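You operate a simulated robot arm through the tools that you are given. There is no shell and no other tool.

The job below is to be done with a simulated robot arm. You get a single attempt, and the scene is never put back.

JOB
Put things in order on the top of the long bench. At the end: the beige sponge dabber stands on top of the pine block; the green bottle (marked "JUICE") is on the brown board; the black dripper from the top of the long bench is on the brown tea carton; the red pipe stub stands where the green bottle stood; whatever was shut is shut again. Leave all else as you found it, and nothing knocked over. Set down upright: green bottle.

The check looks at the end state, three seconds after you hand in, the way a careful person would. Anything else that was tipped, shoved, dropped, spilled or broken makes it a failure.

ROBOT AND FRAMES
A 7-joint arm with a two-finger parallel gripper, fixed in place. Base frame: the origin is at the foot of the arm, x ahead of it, y to its left, z up; the work surface is at about z = 0. Units: mm, degrees, N and s.
With the tool pointing down near the work surface it reaches from about 240 to 620 mm from the base axis. Its first joint turns from -66.0 to 66.0 degrees. Payload 2.6 kg.
The TCP is the grasp point between the finger pads, 30 mm short of the fingertips. In the tool frame z runs along the fingers and y along their closing line. Largest opening 94 mm; finger width 28, thickness 10; the body of the gripper, 50 by 96 mm, starts 55 mm behind the TCP.
Orientation is told as [roll, pitch, yaw] about the base's x, y, z axes, in that order, counted from this pose: with the fingers straight down and closing along the base's y, the tool's x points along the base's -x, its y along +y and its z along -z.

CONTROLS
- The arm moves only by the tool servo_tool. Its argument "targets" is a list of rows, each an object of numbers (a shift or turn left out is 0, a gripper value left out holds the last): "tx", "ty", "tz": the shift along the tool's x, y, z in units of 500 mm (1.0 is 500 mm); "ax", "ay", "az": the turn, a rotation vector about the tool's x, y, z in units of 120 degrees (1.0 is 120 degrees); "claw": the closure, from 0 (fully open) to 1 (shut). In form: [{"tx": .., "ty": .., "tz": .., "ax": .., "ay": .., "az": .., "claw": ..}, ...]. A call has 1 to 20 rows; each row is the pose to reach, as a shift and turn from the pose commanded when the call began, along the tool's axes at that moment. A call with a number of a shift or a turn outside -1 to 1 is refused whole. A row lasts 0.2 s, in which the tool goes at most 50 mm and 8.6 degrees; a call with a longer step from one row to the next is refused whole, and so is a gripper value outside its range. Where a pose cannot be reached the arm comes as near as it can. A force on the tool above 40 N (or 10 N above the force at the start of the call, whichever is more), or a blocked arm, ends the call early, and 0.2 s more pass. The fingers move at their own pace (about 72 mm/s each) and stop on an object; they squeeze with about 45 N. The grip force told is the motor's: it shows also when the fingers shut on nothing. Time passes only in rows, and 0.2 s behind the last, so rows that repeat a pose let the fingers close. The reply holds the time, the measured pose of the TCP, the force on the tool along the base axes, the opening and the grip force, in the units named above and with some noise, with the torque about the TCP (base axes, N m) and any sound that the robot's microphone picked up, and new pictures: "views" is both (left out), scene, wrist or none.
- Cameras (640 x 400 px; columns grow to the right, rows downward): "scene" is fixed at [45.2, 453.2, 548.2]; the picture's right is [-0.58, -0.81, 0.00], its down [-0.59, 0.42, -0.69] and it looks along [0.56, -0.40, -0.72] (base axes); focal length 301 px, centre (320, 200). "wrist" rides on the gripper at [76, 14, -102] in the tool frame; the picture's right is [-0.18, 0.98, 0.00], its down [-0.75, -0.14, -0.64] and it looks along [-0.63, -0.12, 0.77] (tool axes); focal length 243 px, centre (320, 200). There is no depth. A picture from a camera that has moved, and an enlarged one, comes with that camera's place and axes in the base frame and with its lens.
- close_up(camera, box): a new picture of the part [left, top, right, bottom] of that camera's present view, enlarged. No time passes.
- sign_off(): hands the job in; it is judged then, once.

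Places have to be worked out from the pictures, the camera data and where the tool is seen. Open the gripper and draw the arm clear of the work before you hand the job in, unless the task says otherwise.

The tools are called after "Request:" as a command line: name --argument value ..., lists and objects as JSON in quotes. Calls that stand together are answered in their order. servo_tool: Moves the arm, as the interface text tells. Its arguments: {"type":"object","properties":{"targets":{"type":"array"},"views":{"type":"string","enum":["both","scene","wrist","none"]}},"required":["targets"]} The other tools are called the same way: close_up (camera, box) takes an enlarged picture of a part of a camera's view; sign_off () hands the job in.

At the start:

```text
time: 0.0
eef_pos: [358.1, 234.0, 304.2]
tool_rot: [0.0, 0.1, -0.1]
force: [0.1, -0.1, 0.4]
wrist_torque: [-0.01, 0.0, 0.03]
width: 94.1
grasp_force: 0.0
```

scene: 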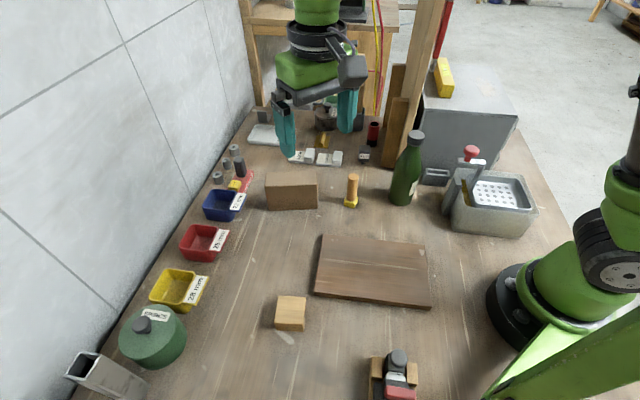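
wrist: 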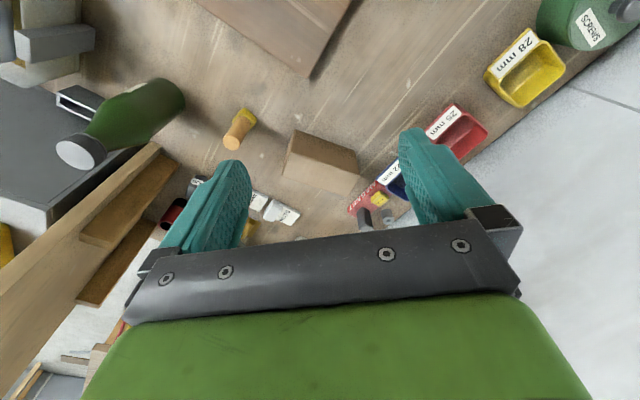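

I'll first inspect the scene with enlarged pictures to identify the objects before moving anything.

Request:
close_up --camera "scene" --box '[240, 80, 440, 205]'

Request:
close_up --camera "scene" --box '[60, 130, 260, 255]'

Request:
close_up --camera "scene" --box '[380, 110, 580, 235]'

Request:
close_up --camera "scene" --box '[260, 275, 460, 400]'

Request:
close_up --camera "scene" --box '[60, 230, 260, 400]'

Request:
close_up --camera "wrist" --box '[150, 90, 470, 290]'

```text
3.20 times, centred on (340, 142) of scene
camera zoom: at [45.2, 453.2, 548.2], right [-0.58, -0.81, 0.0], down [-0.59, 0.42, -0.69], along [0.56, -0.4, -0.72], focal length 964 px, centre (256, 384)
```

zoom: 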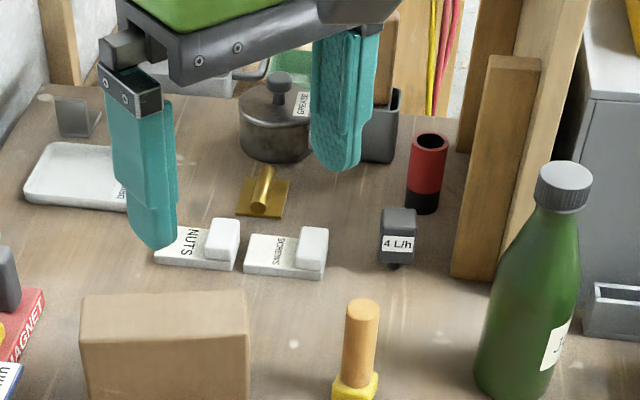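

```text
3.20 times, centred on (160, 192) of scene
camera zoom: at [45.2, 453.2, 548.2], right [-0.58, -0.81, 0.0], down [-0.59, 0.42, -0.69], along [0.56, -0.4, -0.72], focal length 964 px, centre (832, 224)
```

zoom: 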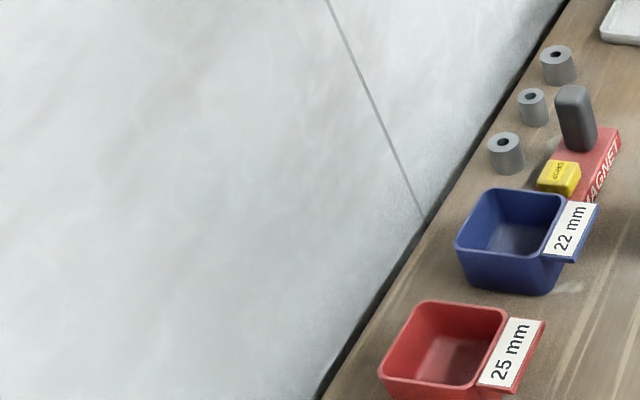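

```text
3.20 times, centred on (480, 172) of scene
camera zoom: at [45.2, 453.2, 548.2], right [-0.58, -0.81, 0.0], down [-0.59, 0.42, -0.69], along [0.56, -0.4, -0.72], focal length 964 px, centre (-192, 288)
```

zoom: 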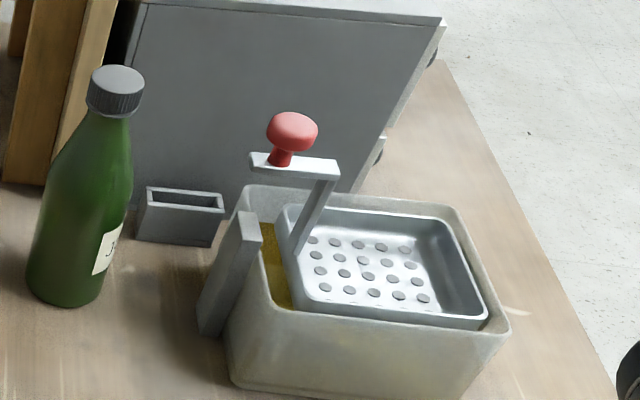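

```text
3.20 times, centred on (360, 338) of scene
camera zoom: at [45.2, 453.2, 548.2], right [-0.58, -0.81, 0.0], down [-0.59, 0.42, -0.69], along [0.56, -0.4, -0.72], focal length 964 px, centre (192, -240)
```

zoom: 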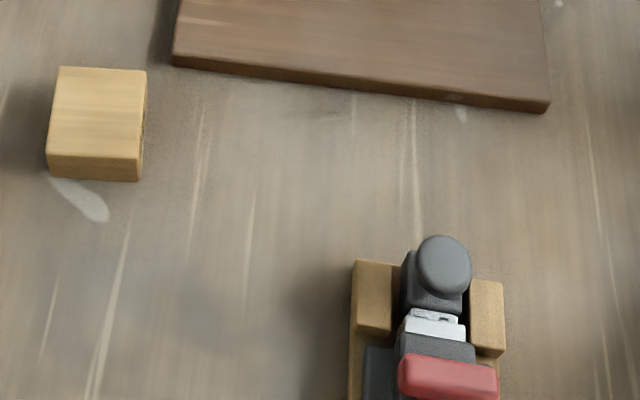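

```text
2.35 times, centred on (160, 315) of scene
camera zoom: at [45.2, 453.2, 548.2], right [-0.58, -0.81, 0.0], down [-0.59, 0.42, -0.69], along [0.56, -0.4, -0.72], focal length 709 px, centre (696, -71)
```

zoom: 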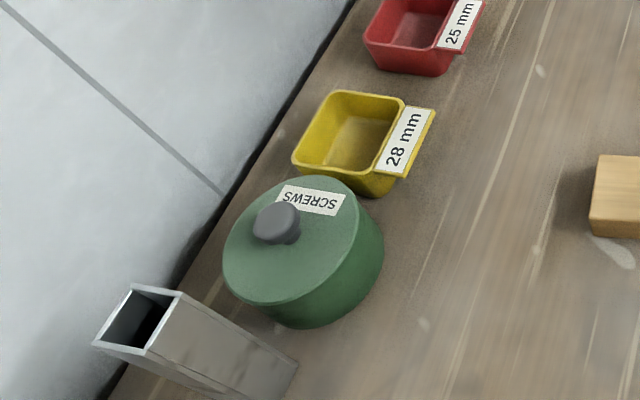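

```text
2.00 times, centred on (310, 190) of wrist
camera zoom: at [280.2, 248.7, 406.2], right [0.18, 0.98, 0.0], down [0.75, -0.14, 0.64], along [0.63, -0.12, -0.77], focal length 485 px, centre (340, 220)
```

zoom: 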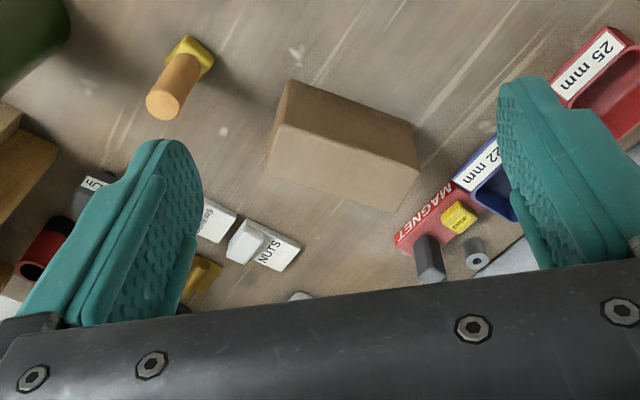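

The scene shows the bottle, dabber, block, board, carton, dripper ("4 L/h") and pipe stub; a tall wooden post stands close to the stub. I'll look closer at the post and the left of the wrist view before I move.

Request:
close_up --camera "wrist" --box '[0, 60, 240, 210]'

Request:
close_up --camera "wrist" --box '[0, 180, 240, 330]'

Request:
close_up --camera "scene" --box '[330, 0, 530, 125]'

Request:
close_up --camera "scene" --box '[320, 90, 440, 165]'

```text
2.67 times, centred on (120, 135) of wrist
camera zoom: at [280.2, 248.7, 406.2], right [0.18, 0.98, 0.0], down [0.75, -0.14, 0.64], along [0.63, -0.12, -0.77], focal length 647 px, centre (853, 373)
```

zoom: 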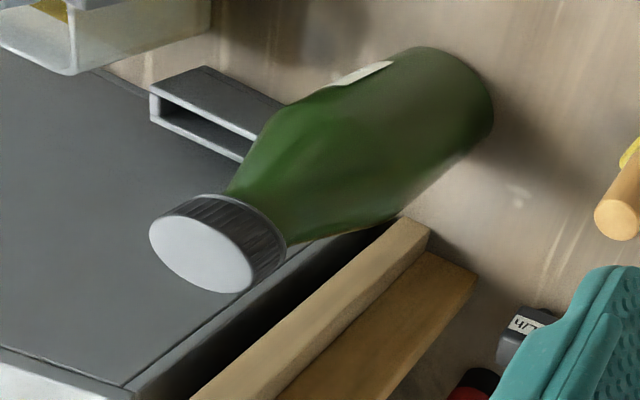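

```text
2.67 times, centred on (120, 255) of wrist
camera zoom: at [280.2, 248.7, 406.2], right [0.18, 0.98, 0.0], down [0.75, -0.14, 0.64], along [0.63, -0.12, -0.77], focal length 647 px, centre (853, 53)
```

zoom: 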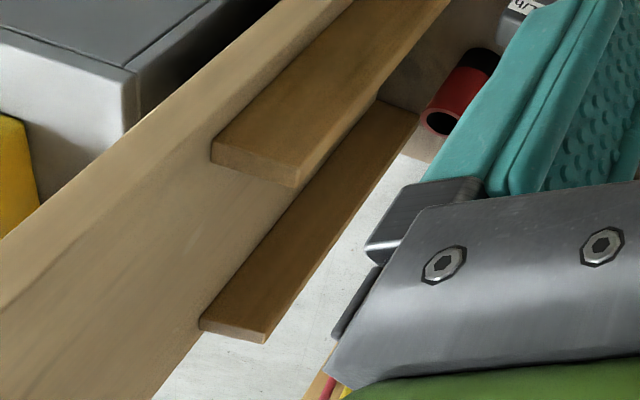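

```text
3.20 times, centred on (430, 62) of scene
camera zoom: at [45.2, 453.2, 548.2], right [-0.58, -0.81, 0.0], down [-0.59, 0.42, -0.69], along [0.56, -0.4, -0.72], focal length 964 px, centre (-32, 640)
```

zoom: 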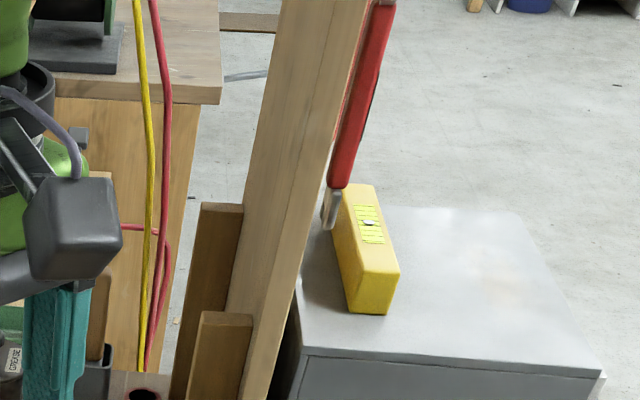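

```text
5.33 times, centred on (380, 128) of scene
camera zoom: at [45.2, 453.2, 548.2], right [-0.58, -0.81, 0.0], down [-0.59, 0.42, -0.69], along [0.56, -0.4, -0.72], focal length 1607 px, centre (0, 587)
```

zoom: 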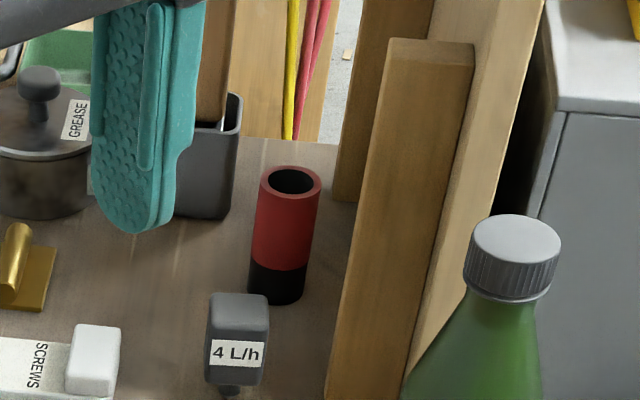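

The tall wooden panel with battens runs diagonally (bench is turned about 45° to the base), with the stub just on its near side. I'll move the tool to about (330, 80, 330) to see the stub, dripper and bottle from a second viewpoint.

Request:
servo_tool --targets '[{"tx": 0.014, "ty": -0.077, "tz": -0.013}, {"tx": 0.028, "ty": -0.154, "tz": -0.026}, {"tx": 0.042, "ty": -0.231, "tz": -0.039}, {"tx": 0.056, "ty": -0.308, "tz": -0.052}, {"tx": 0.056, "ty": -0.308, "tz": -0.052}]'

```text
time: 1.2
eef_pos: [329.7, 79.2, 328.8]
tool_rot: [0.0, -0.1, 0.0]
force: [0.9, 0.2, -0.9]
wrist_torque: [0.01, -0.02, 0.04]
width: 94.0
grasp_force: 0.0
camera wrist: at [253.9, 93.9, 431.4], right [0.18, 0.98, 0.0], down [0.75, -0.14, 0.64], along [0.63, -0.12, -0.77], focal length 243 px, centre (320, 200)
```

scene: 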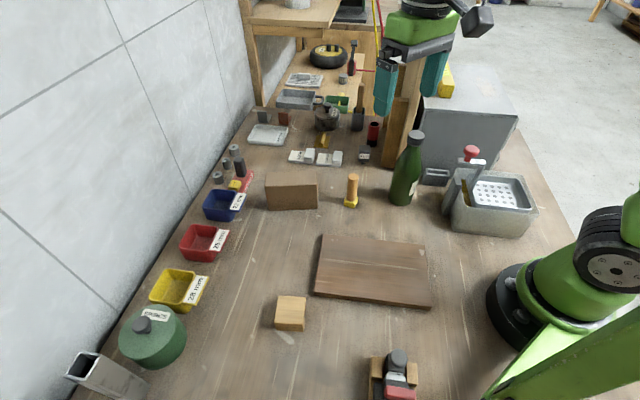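
wrist: 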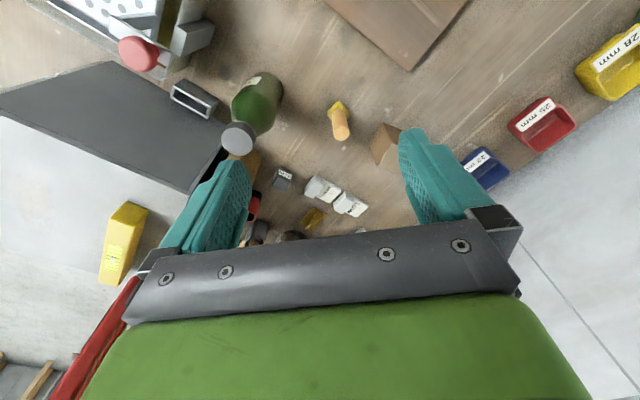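

Request:
close_up --camera "wrist" --box '[200, 60, 400, 260]'

Request:
close_up --camera "scene" --box '[240, 30, 400, 130]'

Request:
close_up --camera "scene" --box '[320, 100, 440, 220]'

```text
2.00 times, centred on (300, 160) of wrist
camera zoom: at [253.9, 93.9, 431.4], right [0.18, 0.98, 0.0], down [0.75, -0.14, 0.64], along [0.63, -0.12, -0.77], focal length 485 px, centre (360, 280)
```

zoom: 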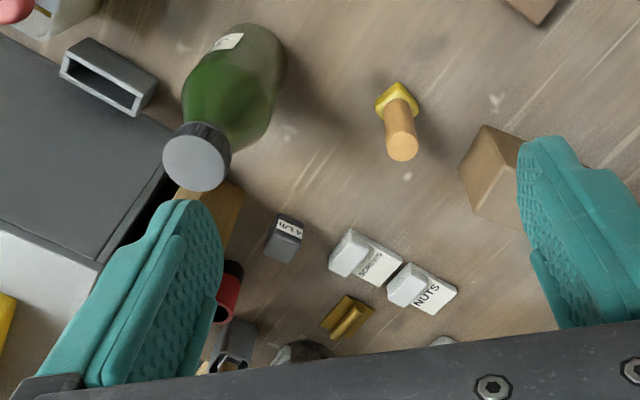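

```text
4.00 times, centred on (320, 80) of scene
camera zoom: at [45.2, 453.2, 548.2], right [-0.58, -0.81, 0.0], down [-0.59, 0.42, -0.69], along [0.56, -0.4, -0.72], focal length 1205 px, centre (320, 680)
```

zoom: 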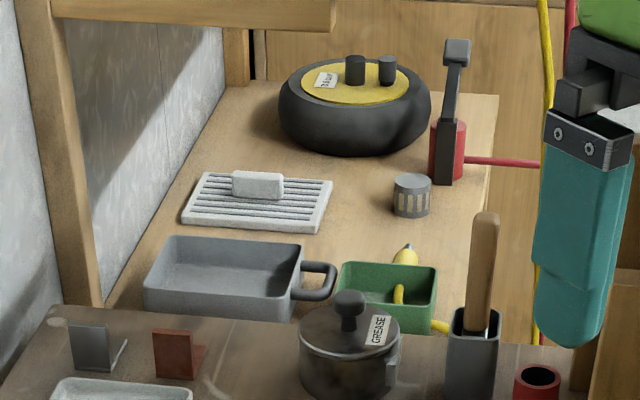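

```text
3.33 times, centred on (380, 160) of scene
camera zoom: at [45.2, 453.2, 548.2], right [-0.58, -0.81, 0.0], down [-0.59, 0.42, -0.69], along [0.56, -0.4, -0.72], focal length 1004 px, centre (120, 333)
```

zoom: 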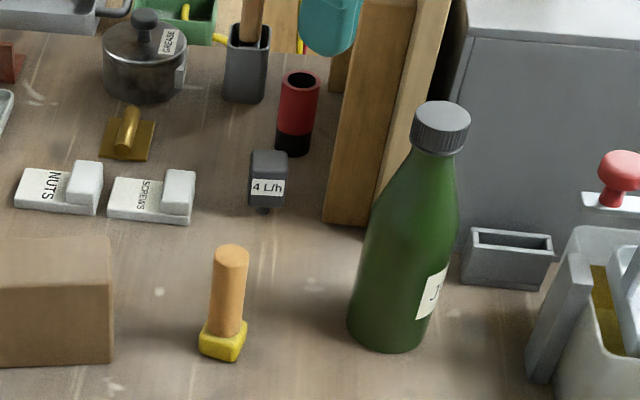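

Triangulating both views puts the bottle at about (358, -19) and roughly 190–200 mm tall with a ~36 mm cap, so I'll grip it at the cap. I'll move above it first and check alignment with the wrist camera.

Request:
servo_tool --targets '[{"tx": -0.014, "ty": -0.049, "tz": 0.027}, {"tx": -0.028, "ty": -0.098, "tz": 0.054}, {"tx": -0.042, "ty": -0.147, "tz": 0.082}, {"tx": -0.056, "ty": -0.196, "tz": 0.11}, {"tx": -0.056, "ty": -0.196, "tz": 0.11}]'

Request:
close_up --camera "wrist" --box '[200, 40, 440, 190]'

Request:
close_up --camera "scene" --box '[340, 60, 500, 160]'

```text
time: 2.4
eef_pos: [355.9, -19.6, 275.4]
tool_rot: [0.0, -0.1, 0.0]
force: [0.5, -0.4, 0.1]
wrist_torque: [0.04, -0.02, -0.04]
width: 94.0
grasp_force: 0.0
camera wrist: at [279.8, -3.9, 377.8], right [0.18, 0.98, 0.0], down [0.75, -0.14, 0.64], along [0.63, -0.12, -0.77], focal length 243 px, centre (320, 200)
```

scene: 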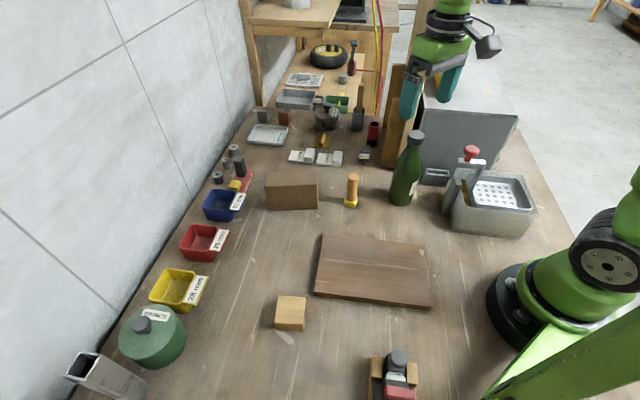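
wrist: 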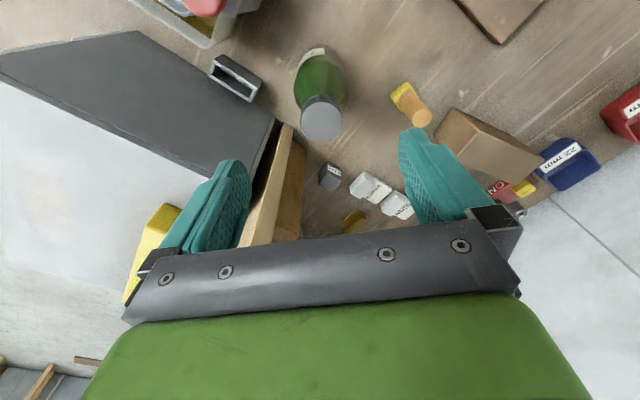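

```text
2.67 times, centred on (320, 115) of wrist
camera zoom: at [279.8, -3.9, 377.8], right [0.18, 0.98, 0.0], down [0.75, -0.14, 0.64], along [0.63, -0.12, -0.77], focal length 647 px, centre (320, 427)
```

zoom: 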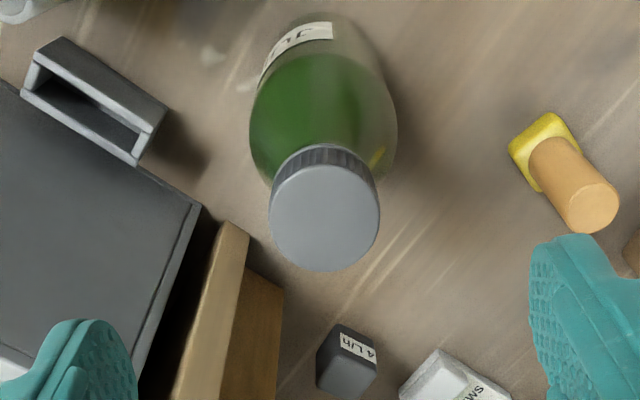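

```text
4.00 times, centred on (420, 110) of scene
camera zoom: at [45.2, 453.2, 548.2], right [-0.58, -0.81, 0.0], down [-0.59, 0.42, -0.69], along [0.56, -0.4, -0.72], focal length 1205 px, centre (-80, 560)
```

zoom: 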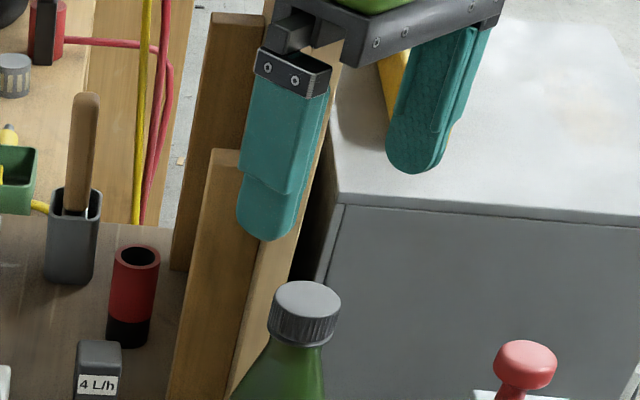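

The cap sits at about (354, -16), top near z≈192, and the open fingers straddle it with plenty of margin. I'll descend to TCP z≈181 around the cap.

Request:
servo_tool --targets '[{"tx": 0.002, "ty": 0.007, "tz": 0.05}, {"tx": 0.002, "ty": 0.007, "tz": 0.11}, {"tx": 0.002, "ty": 0.007, "tz": 0.16}, {"tx": 0.002, "ty": 0.007, "tz": 0.188}, {"tx": 0.002, "ty": 0.007, "tz": 0.188}]'

Request:
close_up --camera "scene" --box '[340, 90, 500, 190]'

Request:
close_up --camera "wrist" --box '[200, 90, 440, 240]'

```text
time: 3.6
eef_pos: [357.4, -15.8, 180.3]
tool_rot: [0.0, 0.0, 0.1]
force: [-0.9, 0.2, -0.3]
wrist_torque: [0.0, 0.05, 0.0]
width: 93.8
grasp_force: 0.0
camera wrist: at [279.4, -0.3, 282.7], right [0.18, 0.98, 0.0], down [0.75, -0.14, 0.64], along [0.63, -0.12, -0.77], focal length 243 px, centre (320, 200)
```

scene: 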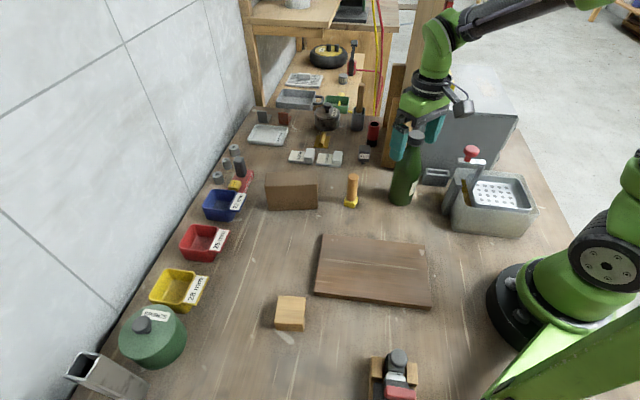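
wrist: 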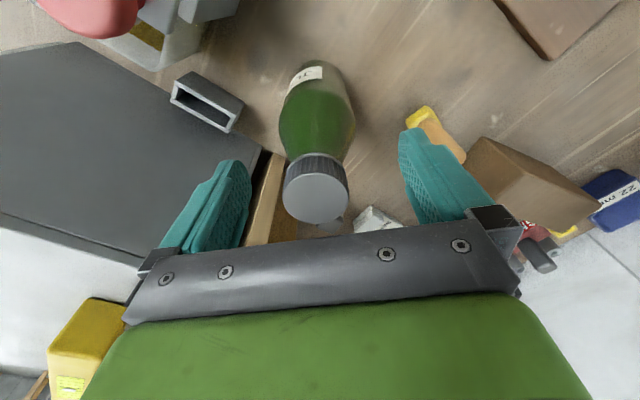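

```text
4.00 times, centred on (420, 140) of scene
camera zoom: at [45.2, 453.2, 548.2], right [-0.58, -0.81, 0.0], down [-0.59, 0.42, -0.69], along [0.56, -0.4, -0.72], focal length 1205 px, centre (-80, 440)
```

zoom: 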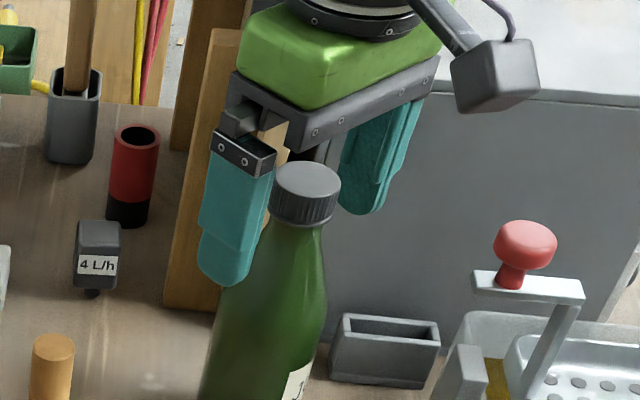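

```text
2.67 times, centred on (320, 165) of wrist
camera zoom: at [279.4, -0.3, 282.7], right [0.18, 0.98, 0.0], down [0.75, -0.14, 0.64], along [0.63, -0.12, -0.77], focal length 647 px, centre (320, 293)
```

zoom: 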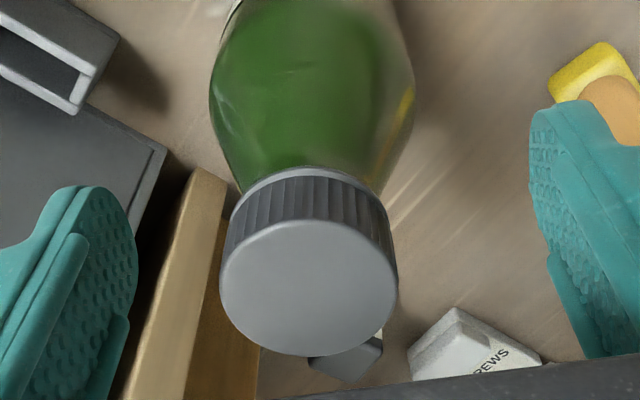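

The cap axis resolves to (353, -16) with its top at 191, and the TCP is about 3 mm too far in x. I'll nudge it and close on the cap.

Request:
servo_tool --targets '[{"tx": 0.006}, {"tx": 0.006, "claw": 0.5}, {"tx": 0.006, "claw": 0.7}, {"tx": 0.006, "claw": 1}, {"tx": 0.006, "claw": 1}, {"tx": 0.006, "claw": 1}, {"tx": 0.006, "claw": 1}]'

Request:
close_up --camera "scene" --box '[340, 110, 500, 210]'

```text
time: 5.2
eef_pos: [353.4, -15.4, 179.8]
tool_rot: [-0.1, 0.1, 0.1]
force: [0.1, -1.8, 0.3]
wrist_torque: [-0.13, 0.07, 0.03]
width: 34.0
grasp_force: 45.0
camera wrist: at [276.4, -0.3, 283.2], right [0.18, 0.98, 0.0], down [0.75, -0.14, 0.64], along [0.63, -0.12, -0.77], focal length 243 px, centre (320, 200)
```

scene: 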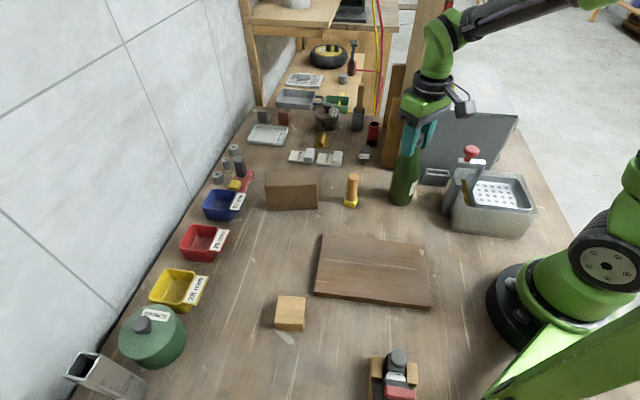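
wrist: 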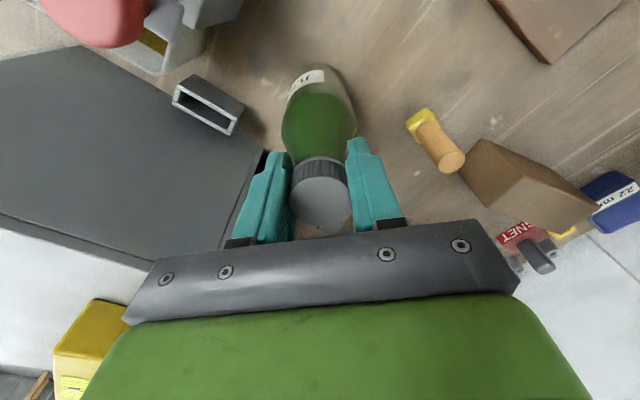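

```text
4.00 times, centred on (420, 160) of scene
camera zoom: at [45.2, 453.2, 548.2], right [-0.58, -0.81, 0.0], down [-0.59, 0.42, -0.69], along [0.56, -0.4, -0.72], focal length 1205 px, centre (-80, 360)
```

zoom: 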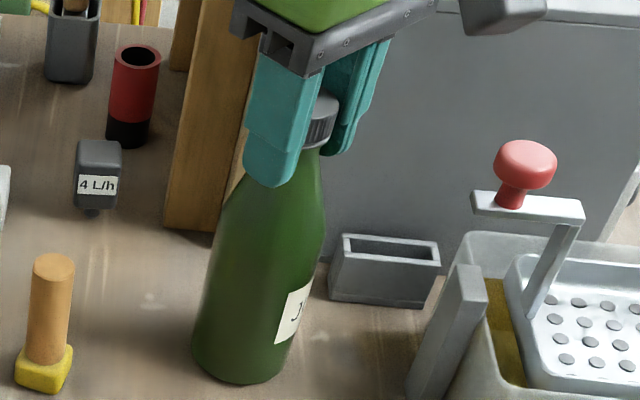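

Grip is solid (34 mm, 45 N), and this tells me the bottle's spot is (353, -16). Now I'll lift 60 mm and carry it to about (270, 185), well inside the board, whose corners I judge at (367,212), (216,51), (124,150), (268,308).

Request:
servo_tool --targets '[{"tz": -0.02}, {"tz": -0.06}, {"tz": -0.12}, {"tx": 0.01, "ty": 0.025, "tz": -0.12}, {"tx": 0.03, "ty": 0.075, "tz": -0.12}, {"tx": 0.055, "ty": 0.135, "tz": -0.12}, {"tx": 0.08, "ty": 0.195, "tz": -0.12}, {"tx": 0.105, "ty": 0.255, "tz": -0.12}, {"tx": 0.13, "ty": 0.315, "tz": -0.12}, {"tx": 0.15, "ty": 0.365, "tz": -0.12}, {"tx": 0.162, "ty": 0.392, "tz": -0.12}, {"tx": 0.166, "ty": 0.402, "tz": -0.12}, {"tx": 0.166, "ty": 0.402, "tz": -0.12}]'

Request:
close_up --camera "scene" --box '[270, 150, 470, 330]'

```text
time: 8.0
eef_pos: [271.3, 186.8, 242.0]
tool_rot: [0.0, 0.0, 0.0]
force: [0.9, 0.6, -2.8]
wrist_torque: [0.01, 0.0, -0.02]
width: 33.8
grasp_force: 44.6
camera wrist: at [193.8, 201.4, 343.7], right [0.18, 0.98, 0.0], down [0.75, -0.14, 0.64], along [0.63, -0.12, -0.77], focal length 243 px, centre (320, 200)
```

scene: 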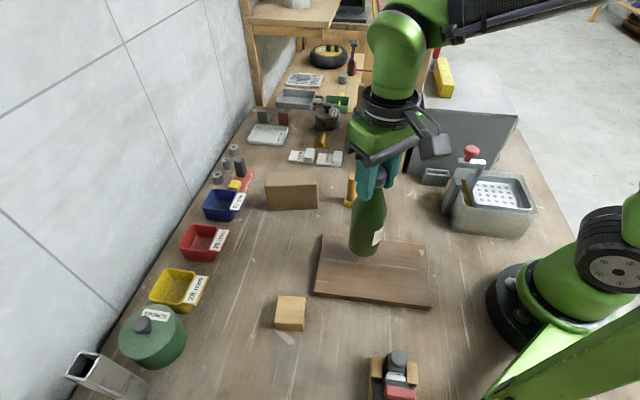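
wrist: 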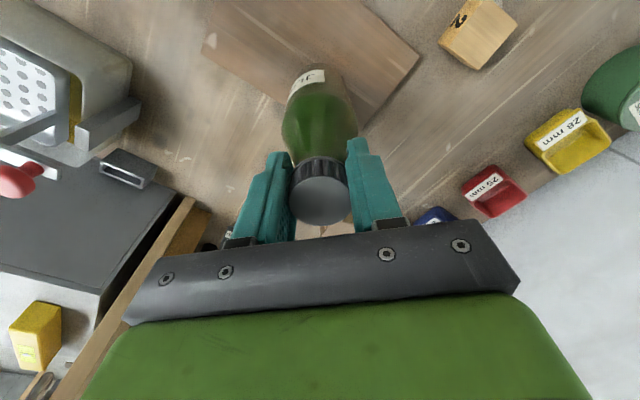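

```text
2.22 times, centred on (370, 240) of scene
camera zoom: at [45.2, 453.2, 548.2], right [-0.58, -0.81, 0.0], down [-0.59, 0.42, -0.69], along [0.56, -0.4, -0.72], focal length 670 px, centre (209, 111)
```

zoom: 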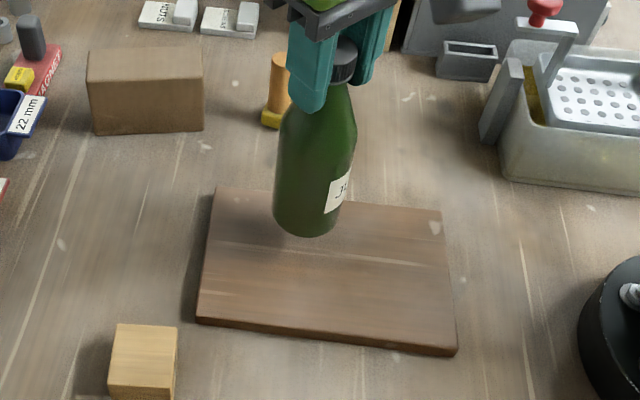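

The bottle hangs upright over the board with good margins. I'll shift it slightly farther inward and lower in stages, watching for contact around TCP z≈191.

Request:
servo_tool --targets '[{"tx": 0.01, "ty": 0.008, "tz": 0.02}, {"tx": 0.018, "ty": 0.016, "tz": 0.05}, {"tx": 0.018, "ty": 0.016, "tz": 0.076}, {"tx": 0.018, "ty": 0.016, "tz": 0.086}, {"tx": 0.018, "ty": 0.016, "tz": 0.086}]' --views "scene"

Request:
close_up --camera "scene" --box '[310, 160, 470, 320]'

```text
time: 9.2
eef_pos: [260.8, 194.3, 198.5]
tool_rot: [-0.1, 0.0, 0.0]
force: [-1.9, -0.9, 3.6]
wrist_torque: [-0.1, 0.31, 0.05]
width: 34.0
grasp_force: 44.8
```

scene: 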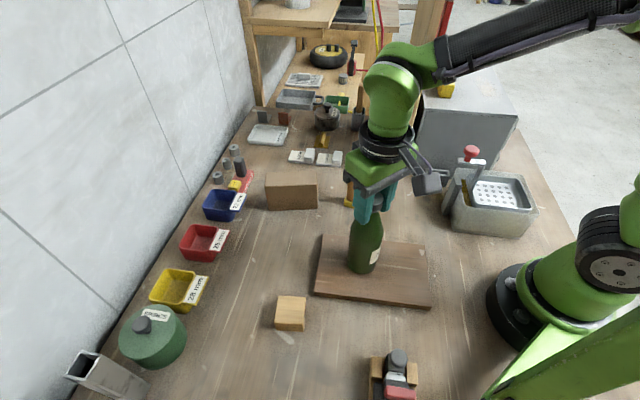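

```text
2.50 times, centred on (390, 240) of scene
camera zoom: at [45.1, 453.2, 548.2], right [-0.58, -0.81, 0.0], down [-0.59, 0.42, -0.69], along [0.56, -0.4, -0.72], focal length 753 px, centre (145, 100)
```

zoom: 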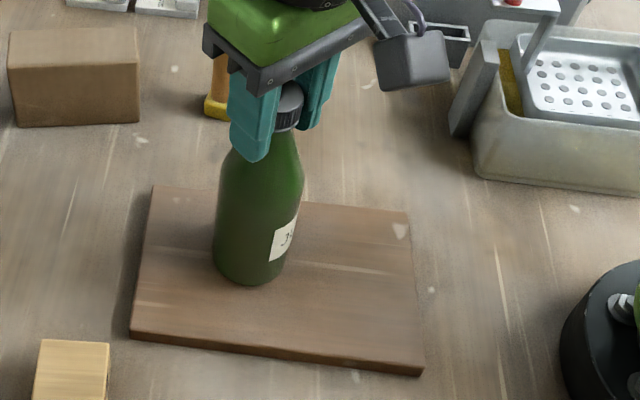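

The force changed from -2.8 to +3.6 N, so the bottle has just touched the board (thickness about 17–18 mm). I'll lower 1 mm more to confirm it's seated.

Request:
servo_tool --targets '[{"tz": 0.001}, {"tz": 0.002}, {"tz": 0.002}]' --views "none"

```text
time: 10.0
eef_pos: [262.1, 192.6, 198.4]
tool_rot: [0.1, -0.3, -0.2]
force: [-0.4, -6.1, 25.3]
wrist_torque: [-0.5, 0.09, 0.02]
width: 33.4
grasp_force: 45.0
```

Firm contact (25 N). I'll back off about 0.8 mm to unload, open the fingers, then retreat straight up.

Request:
servo_tool --targets '[{"tz": -0.0016}, {"tz": -0.0016, "claw": 0.5}, {"tz": -0.0016, "claw": 0.2}, {"tz": -0.0016, "claw": 0.0}, {"tz": -0.0016, "claw": 0.0}, {"tz": -0.0016, "claw": 0.0}]' --views "both"

```text
time: 11.4
eef_pos: [259.5, 194.0, 197.9]
tool_rot: [0.0, 0.0, 0.0]
force: [0.5, 0.0, 0.1]
wrist_torque: [0.02, 0.0, 0.0]
width: 94.2
grasp_force: 0.1
camera wrist: at [184.1, 209.0, 300.1], right [0.18, 0.98, 0.0], down [0.75, -0.14, 0.64], along [0.63, -0.12, -0.77], focal length 243 px, centre (320, 200)
```

scene: 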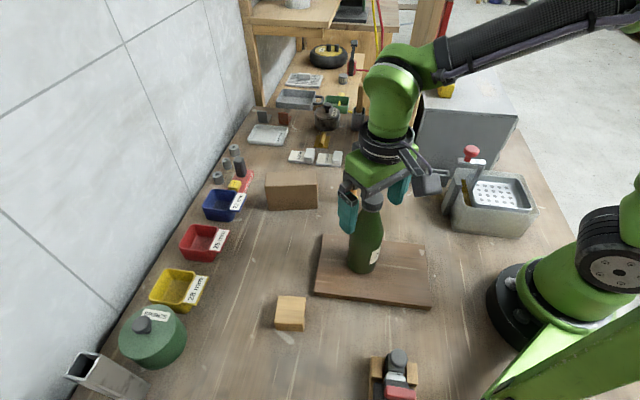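
wrist: 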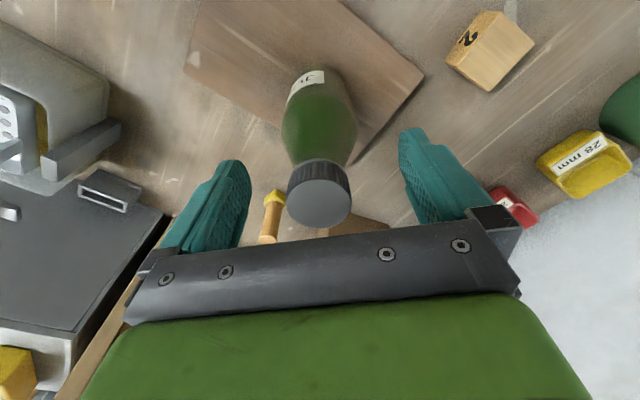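

The bottle stands upright on the board, released. I'll rise to z≈300 and move to about (480, 5, 270) to study the dripper, stub and panel from close by, keeping the arm clear of the tall panel.

Request:
servo_tool --targets '[{"tz": -0.05}, {"tz": -0.13}, {"tz": -0.21}, {"tx": -0.05, "ty": -0.045, "tz": -0.21}, {"tx": -0.11, "ty": -0.095, "tz": -0.21}, {"tx": -0.17, "ty": -0.145, "tz": -0.21}, {"tx": -0.23, "ty": -0.2, "tz": -0.2}, {"tx": -0.29, "ty": -0.255, "tz": -0.19}, {"tx": -0.35, "ty": -0.31, "tz": -0.17}, {"tx": -0.4, "ty": -0.35, "tz": -0.15}, {"tx": -0.44, "ty": -0.378, "tz": -0.144}, {"tx": -0.44, "ty": -0.378, "tz": -0.144}]'

Request:
close_up --camera "wrist" --box '[160, 40, 480, 240]'

Request:
close_up --camera "scene" --box '[320, 90, 440, 165]'

```text
time: 14.0
eef_pos: [481.9, 5.7, 268.2]
tool_rot: [0.0, 0.0, 0.0]
force: [0.0, -0.6, -0.4]
wrist_torque: [-0.02, 0.01, 0.0]
width: 94.0
grasp_force: 0.0
camera wrist: at [404.6, 20.4, 371.4], right [0.18, 0.98, 0.0], down [0.75, -0.14, 0.64], along [0.63, -0.12, -0.77], focal length 243 px, centre (320, 200)
```

scene: 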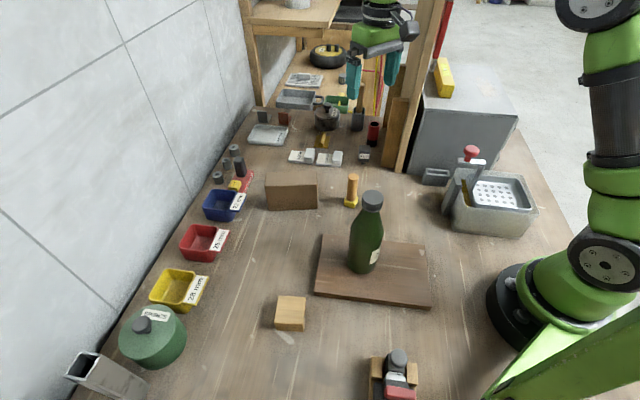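
wrist: 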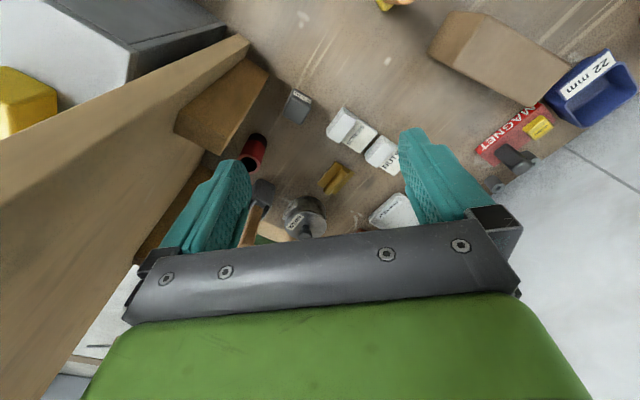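

```text
2.00 times, centred on (320, 140) of wrist
camera zoom: at [404.6, 20.4, 371.4], right [0.18, 0.98, 0.0], down [0.75, -0.14, 0.64], along [0.63, -0.12, -0.77], focal length 485 px, centre (320, 320)
```

zoom: 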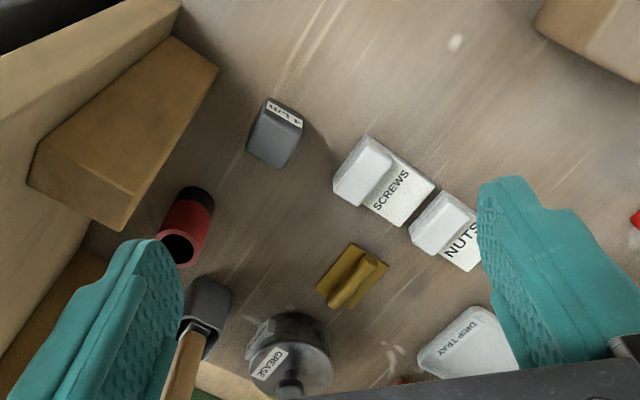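

```text
5.33 times, centred on (380, 128) of scene
camera zoom: at [45.2, 453.2, 548.2], right [-0.58, -0.81, 0.0], down [-0.59, 0.42, -0.69], along [0.56, -0.4, -0.72], focal length 1607 px, centre (0, 587)
```

zoom: 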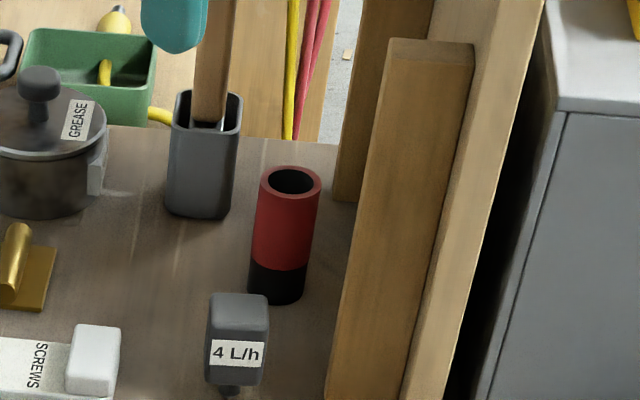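

The dripper is a ~26×30 mm box about 42 mm tall at (513, -31), and the stub stands at about (567, -113), 33 mm off the batten face. To keep the camera and palm away from the panel I want the gripper turned so the camera faces away; I'll test yaw −90° from a safe spot.

Request:
servo_tool --targets '[{"tx": 0.01, "ty": 0.02, "tz": -0.01, "az": 0.068}, {"tx": 0.02, "ty": 0.04, "tz": -0.02, "az": 0.136}, {"tx": 0.03, "ty": 0.06, "tz": -0.024, "az": 0.204}, {"tx": 0.044, "ty": 0.068, "tz": -0.024, "az": 0.272}, {"tx": 0.044, "ty": 0.068, "tz": -0.024, "az": 0.34}, {"tx": 0.044, "ty": 0.068, "tz": -0.024, "az": 0.408}, {"tx": 0.044, "ty": 0.068, "tz": -0.024, "az": 0.476}, {"tx": 0.044, "ty": 0.068, "tz": -0.024, "az": 0.544}, {"tx": 0.044, "ty": 0.068, "tz": -0.024, "az": 0.612}, {"tx": 0.044, "ty": 0.068, "tz": -0.024, "az": 0.68}, {"tx": 0.044, "ty": 0.068, "tz": -0.024, "az": 0.75}, {"tx": 0.044, "ty": 0.068, "tz": -0.024, "az": 0.75}]'

```text
time: 16.6
eef_pos: [459.5, 40.2, 282.2]
tool_rot: [0.0, 0.0, -90.2]
force: [0.7, 0.1, 0.1]
wrist_torque: [0.02, 0.0, 0.0]
width: 94.1
grasp_force: 0.1
camera wrist: at [472.6, 116.2, 383.7], right [0.98, -0.19, 0.0], down [-0.14, -0.75, 0.64], along [-0.12, -0.63, -0.77], focal length 243 px, centre (320, 200)
```

scene: 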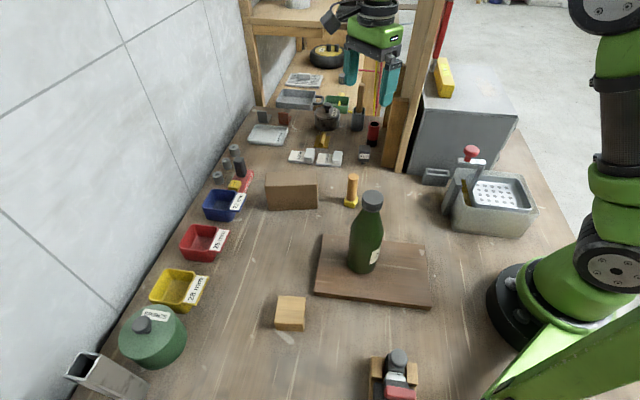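
wrist: 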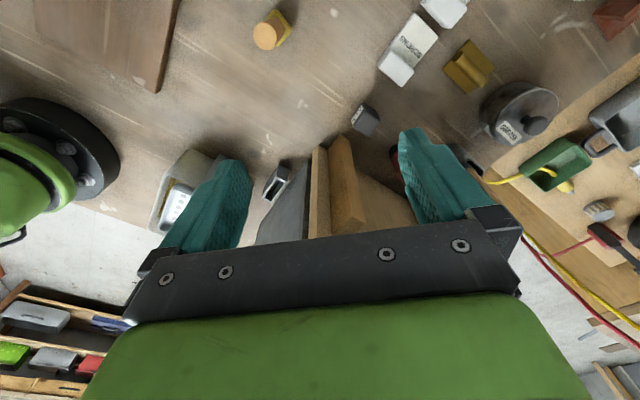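

Yaw −90° is reached without trouble. I'll continue to about −125° so the fingers close parallel to the panel.

Request:
servo_tool --targets '[{"az": 0.068}, {"az": 0.136}, {"az": 0.204}, {"az": 0.272}, {"az": 0.292}, {"az": 0.292}]'

Request:
close_up --camera "wrist" --box '[200, 40, 440, 190]'

```text
time: 18.0
eef_pos: [457.4, 39.2, 281.8]
tool_rot: [0.0, 0.1, -125.1]
force: [-0.6, 0.2, 0.0]
wrist_torque: [0.02, -0.02, -0.02]
width: 94.0
grasp_force: 0.0
camera wrist: at [513.1, 94.0, 383.9], right [0.7, -0.72, 0.0], down [-0.55, -0.54, 0.64], along [-0.46, -0.45, -0.77], focal length 243 px, centre (320, 200)
```

scene: 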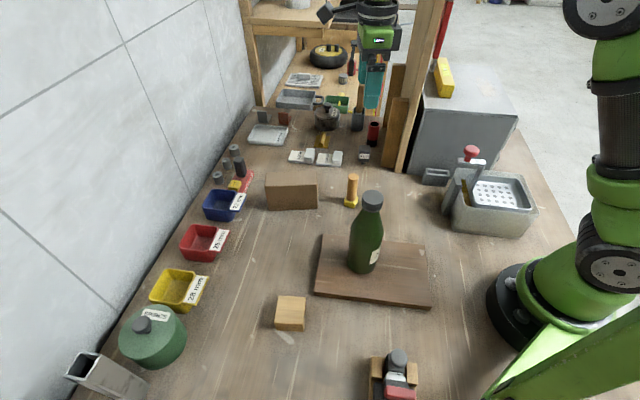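
wrist: 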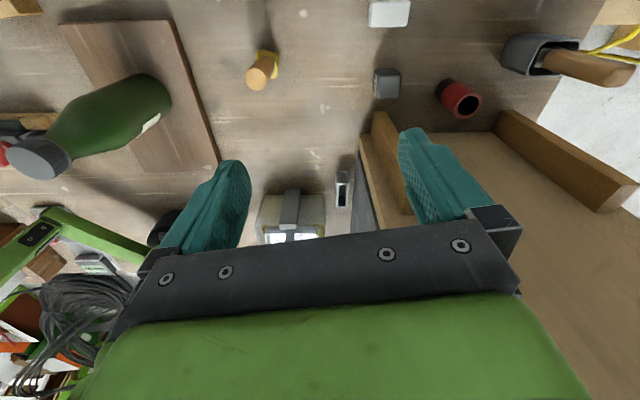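

```text
2.67 times, centred on (320, 115) of wrist
camera zoom: at [513.1, 94.0, 383.9], right [0.7, -0.72, 0.0], down [-0.55, -0.54, 0.64], along [-0.46, -0.45, -0.77], focal length 647 px, centre (320, 427)
```

zoom: 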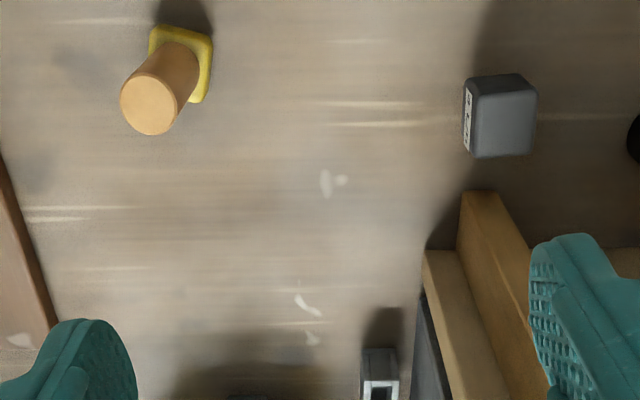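

The view shows bench, dripper and battens all aligned at −45°, so yaw −135° suits; batten 1 spans (472,-64)–(488,-78) and the panel starts near (434,-76). I'll finish the yaw, close the fingers part way to ~52 mm, then tilt back 15° away from the panel while moving over the dripper at (513, -32).

Request:
servo_tool --targets '[{"az": 0.042, "claw": 0.45}, {"az": 0.083, "claw": 0.45}, {"az": 0.083, "claw": 0.45}]' --views "none"

Request:
close_up --camera "scene" --box '[344, 140, 384, 180]'

Request:
close_up --camera "scene" --box '[252, 155, 332, 220]'

```text
time: 18.8
eef_pos: [459.9, 37.8, 281.4]
tool_rot: [0.0, 0.0, -135.1]
force: [-1.0, 1.4, 0.6]
wrist_torque: [0.01, -0.02, -0.02]
width: 51.5
grasp_force: 0.2
```

```text
10.00 times, centred on (364, 160) of scene
camera zoom: at [45.2, 453.2, 548.2], right [-0.58, -0.81, 0.0], down [-0.59, 0.42, -0.69], along [0.56, -0.4, -0.72], focal length 3013 px, centre (-120, 600)
```

zoom: 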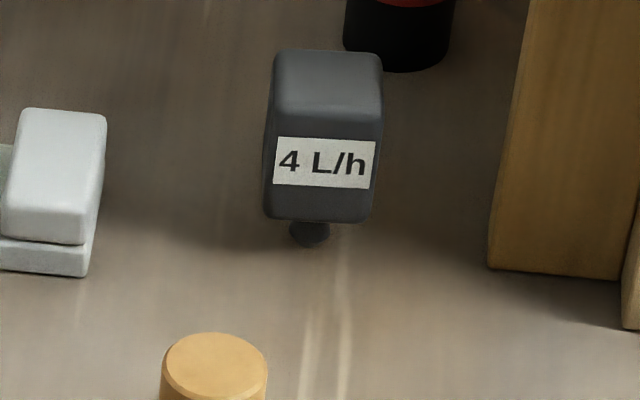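

```text
6.15 times, centred on (292, 188) of scene
camera zoom: at [45.2, 453.2, 548.2], right [-0.58, -0.81, 0.0], down [-0.59, 0.42, -0.69], along [0.56, -0.4, -0.72], focal length 1854 px, centre (492, 277)
```

zoom: 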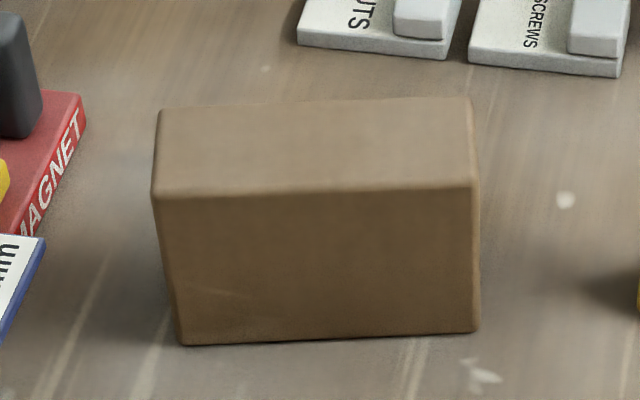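

The dripper has a small stem under its body, and the carton top is about 120×50 mm at z≈80. Now tilting 15° and moving over the dripper at z≈140.

Request:
servo_tool --targets '[{"ay": -0.0625}, {"tx": -0.004, "ty": 0.03, "ay": -0.125}, {"tx": -0.008, "ty": 0.07, "tz": 0.06, "ay": -0.125}, {"tx": -0.014, "ty": 0.11, "tz": 0.13, "ay": -0.125}, {"tx": -0.02, "ty": 0.15, "tz": 0.2, "ay": -0.125}, {"tx": -0.024, "ty": 0.178, "tz": 0.26, "ay": -0.125}, {"tx": -0.024, "ty": 0.178, "tz": 0.282, "ay": -0.125}, {"tx": -0.024, "ty": 0.178, "tz": 0.282, "ay": -0.125}]'

Request:
close_up --camera "wrist" --box '[200, 60, 440, 210]'

Request:
close_up --camera "scene" --box '[320, 60, 480, 180]'

```text
time: 20.6
eef_pos: [510.8, -31.8, 139.3]
tool_rot: [0.0, -15.0, -135.1]
force: [0.3, -0.2, 0.2]
wrist_torque: [-0.02, 0.02, 0.01]
width: 51.7
grasp_force: 0.0
camera wrist: at [591.1, 29.2, 218.4], right [0.57, -0.82, 0.05], down [-0.5, -0.3, 0.82], along [-0.66, -0.49, -0.58], focal length 243 px, centre (320, 200)
```

scene: 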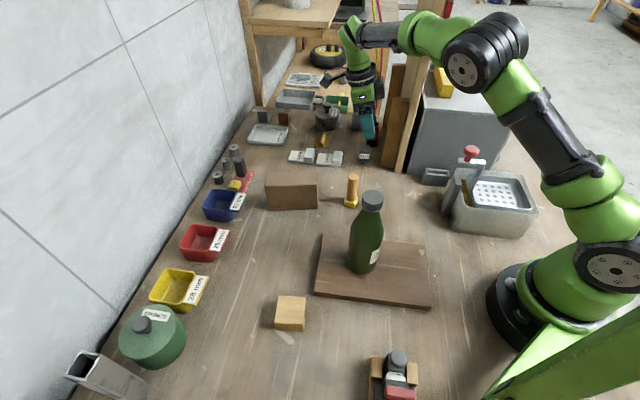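
wrist: 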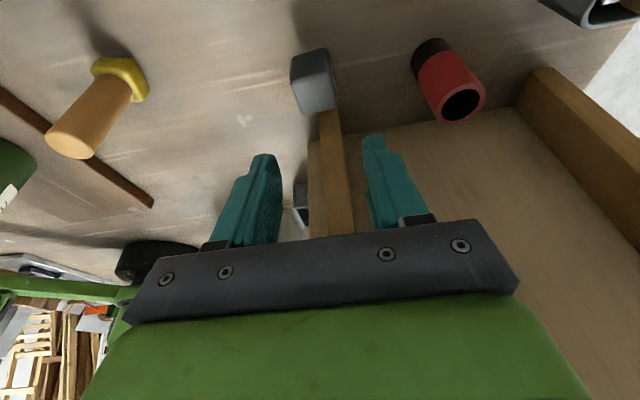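

```text
2.67 times, centred on (320, 135) of wrist
camera zoom: at [591.1, 29.2, 218.4], right [0.57, -0.82, 0.05], down [-0.5, -0.3, 0.82], along [-0.66, -0.49, -0.58], focal length 647 px, centre (320, 373)
```

zoom: 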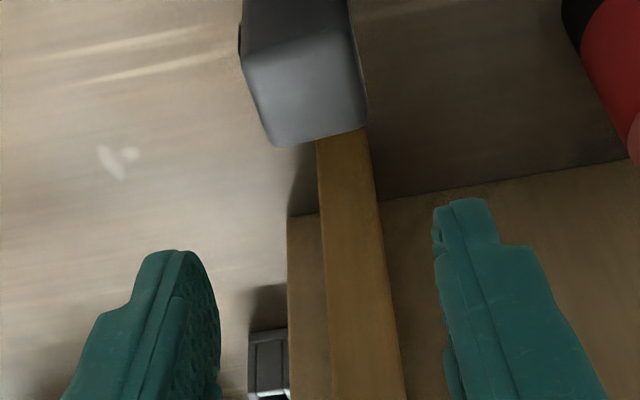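

```text
3.33 times, centred on (400, 120) of scene
camera zoom: at [45.2, 453.2, 548.2], right [-0.58, -0.81, 0.0], down [-0.59, 0.42, -0.69], along [0.56, -0.4, -0.72], focal length 1004 px, centre (53, 467)
```

zoom: 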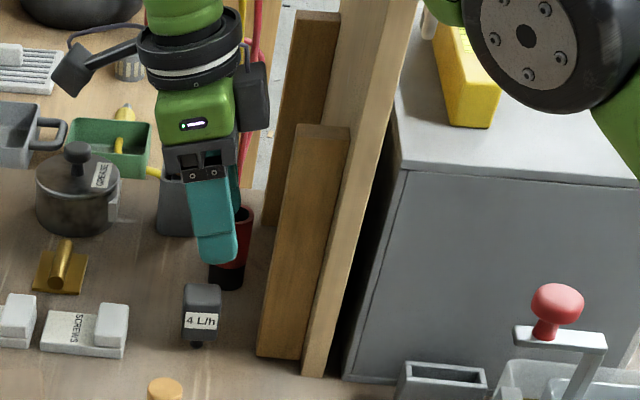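

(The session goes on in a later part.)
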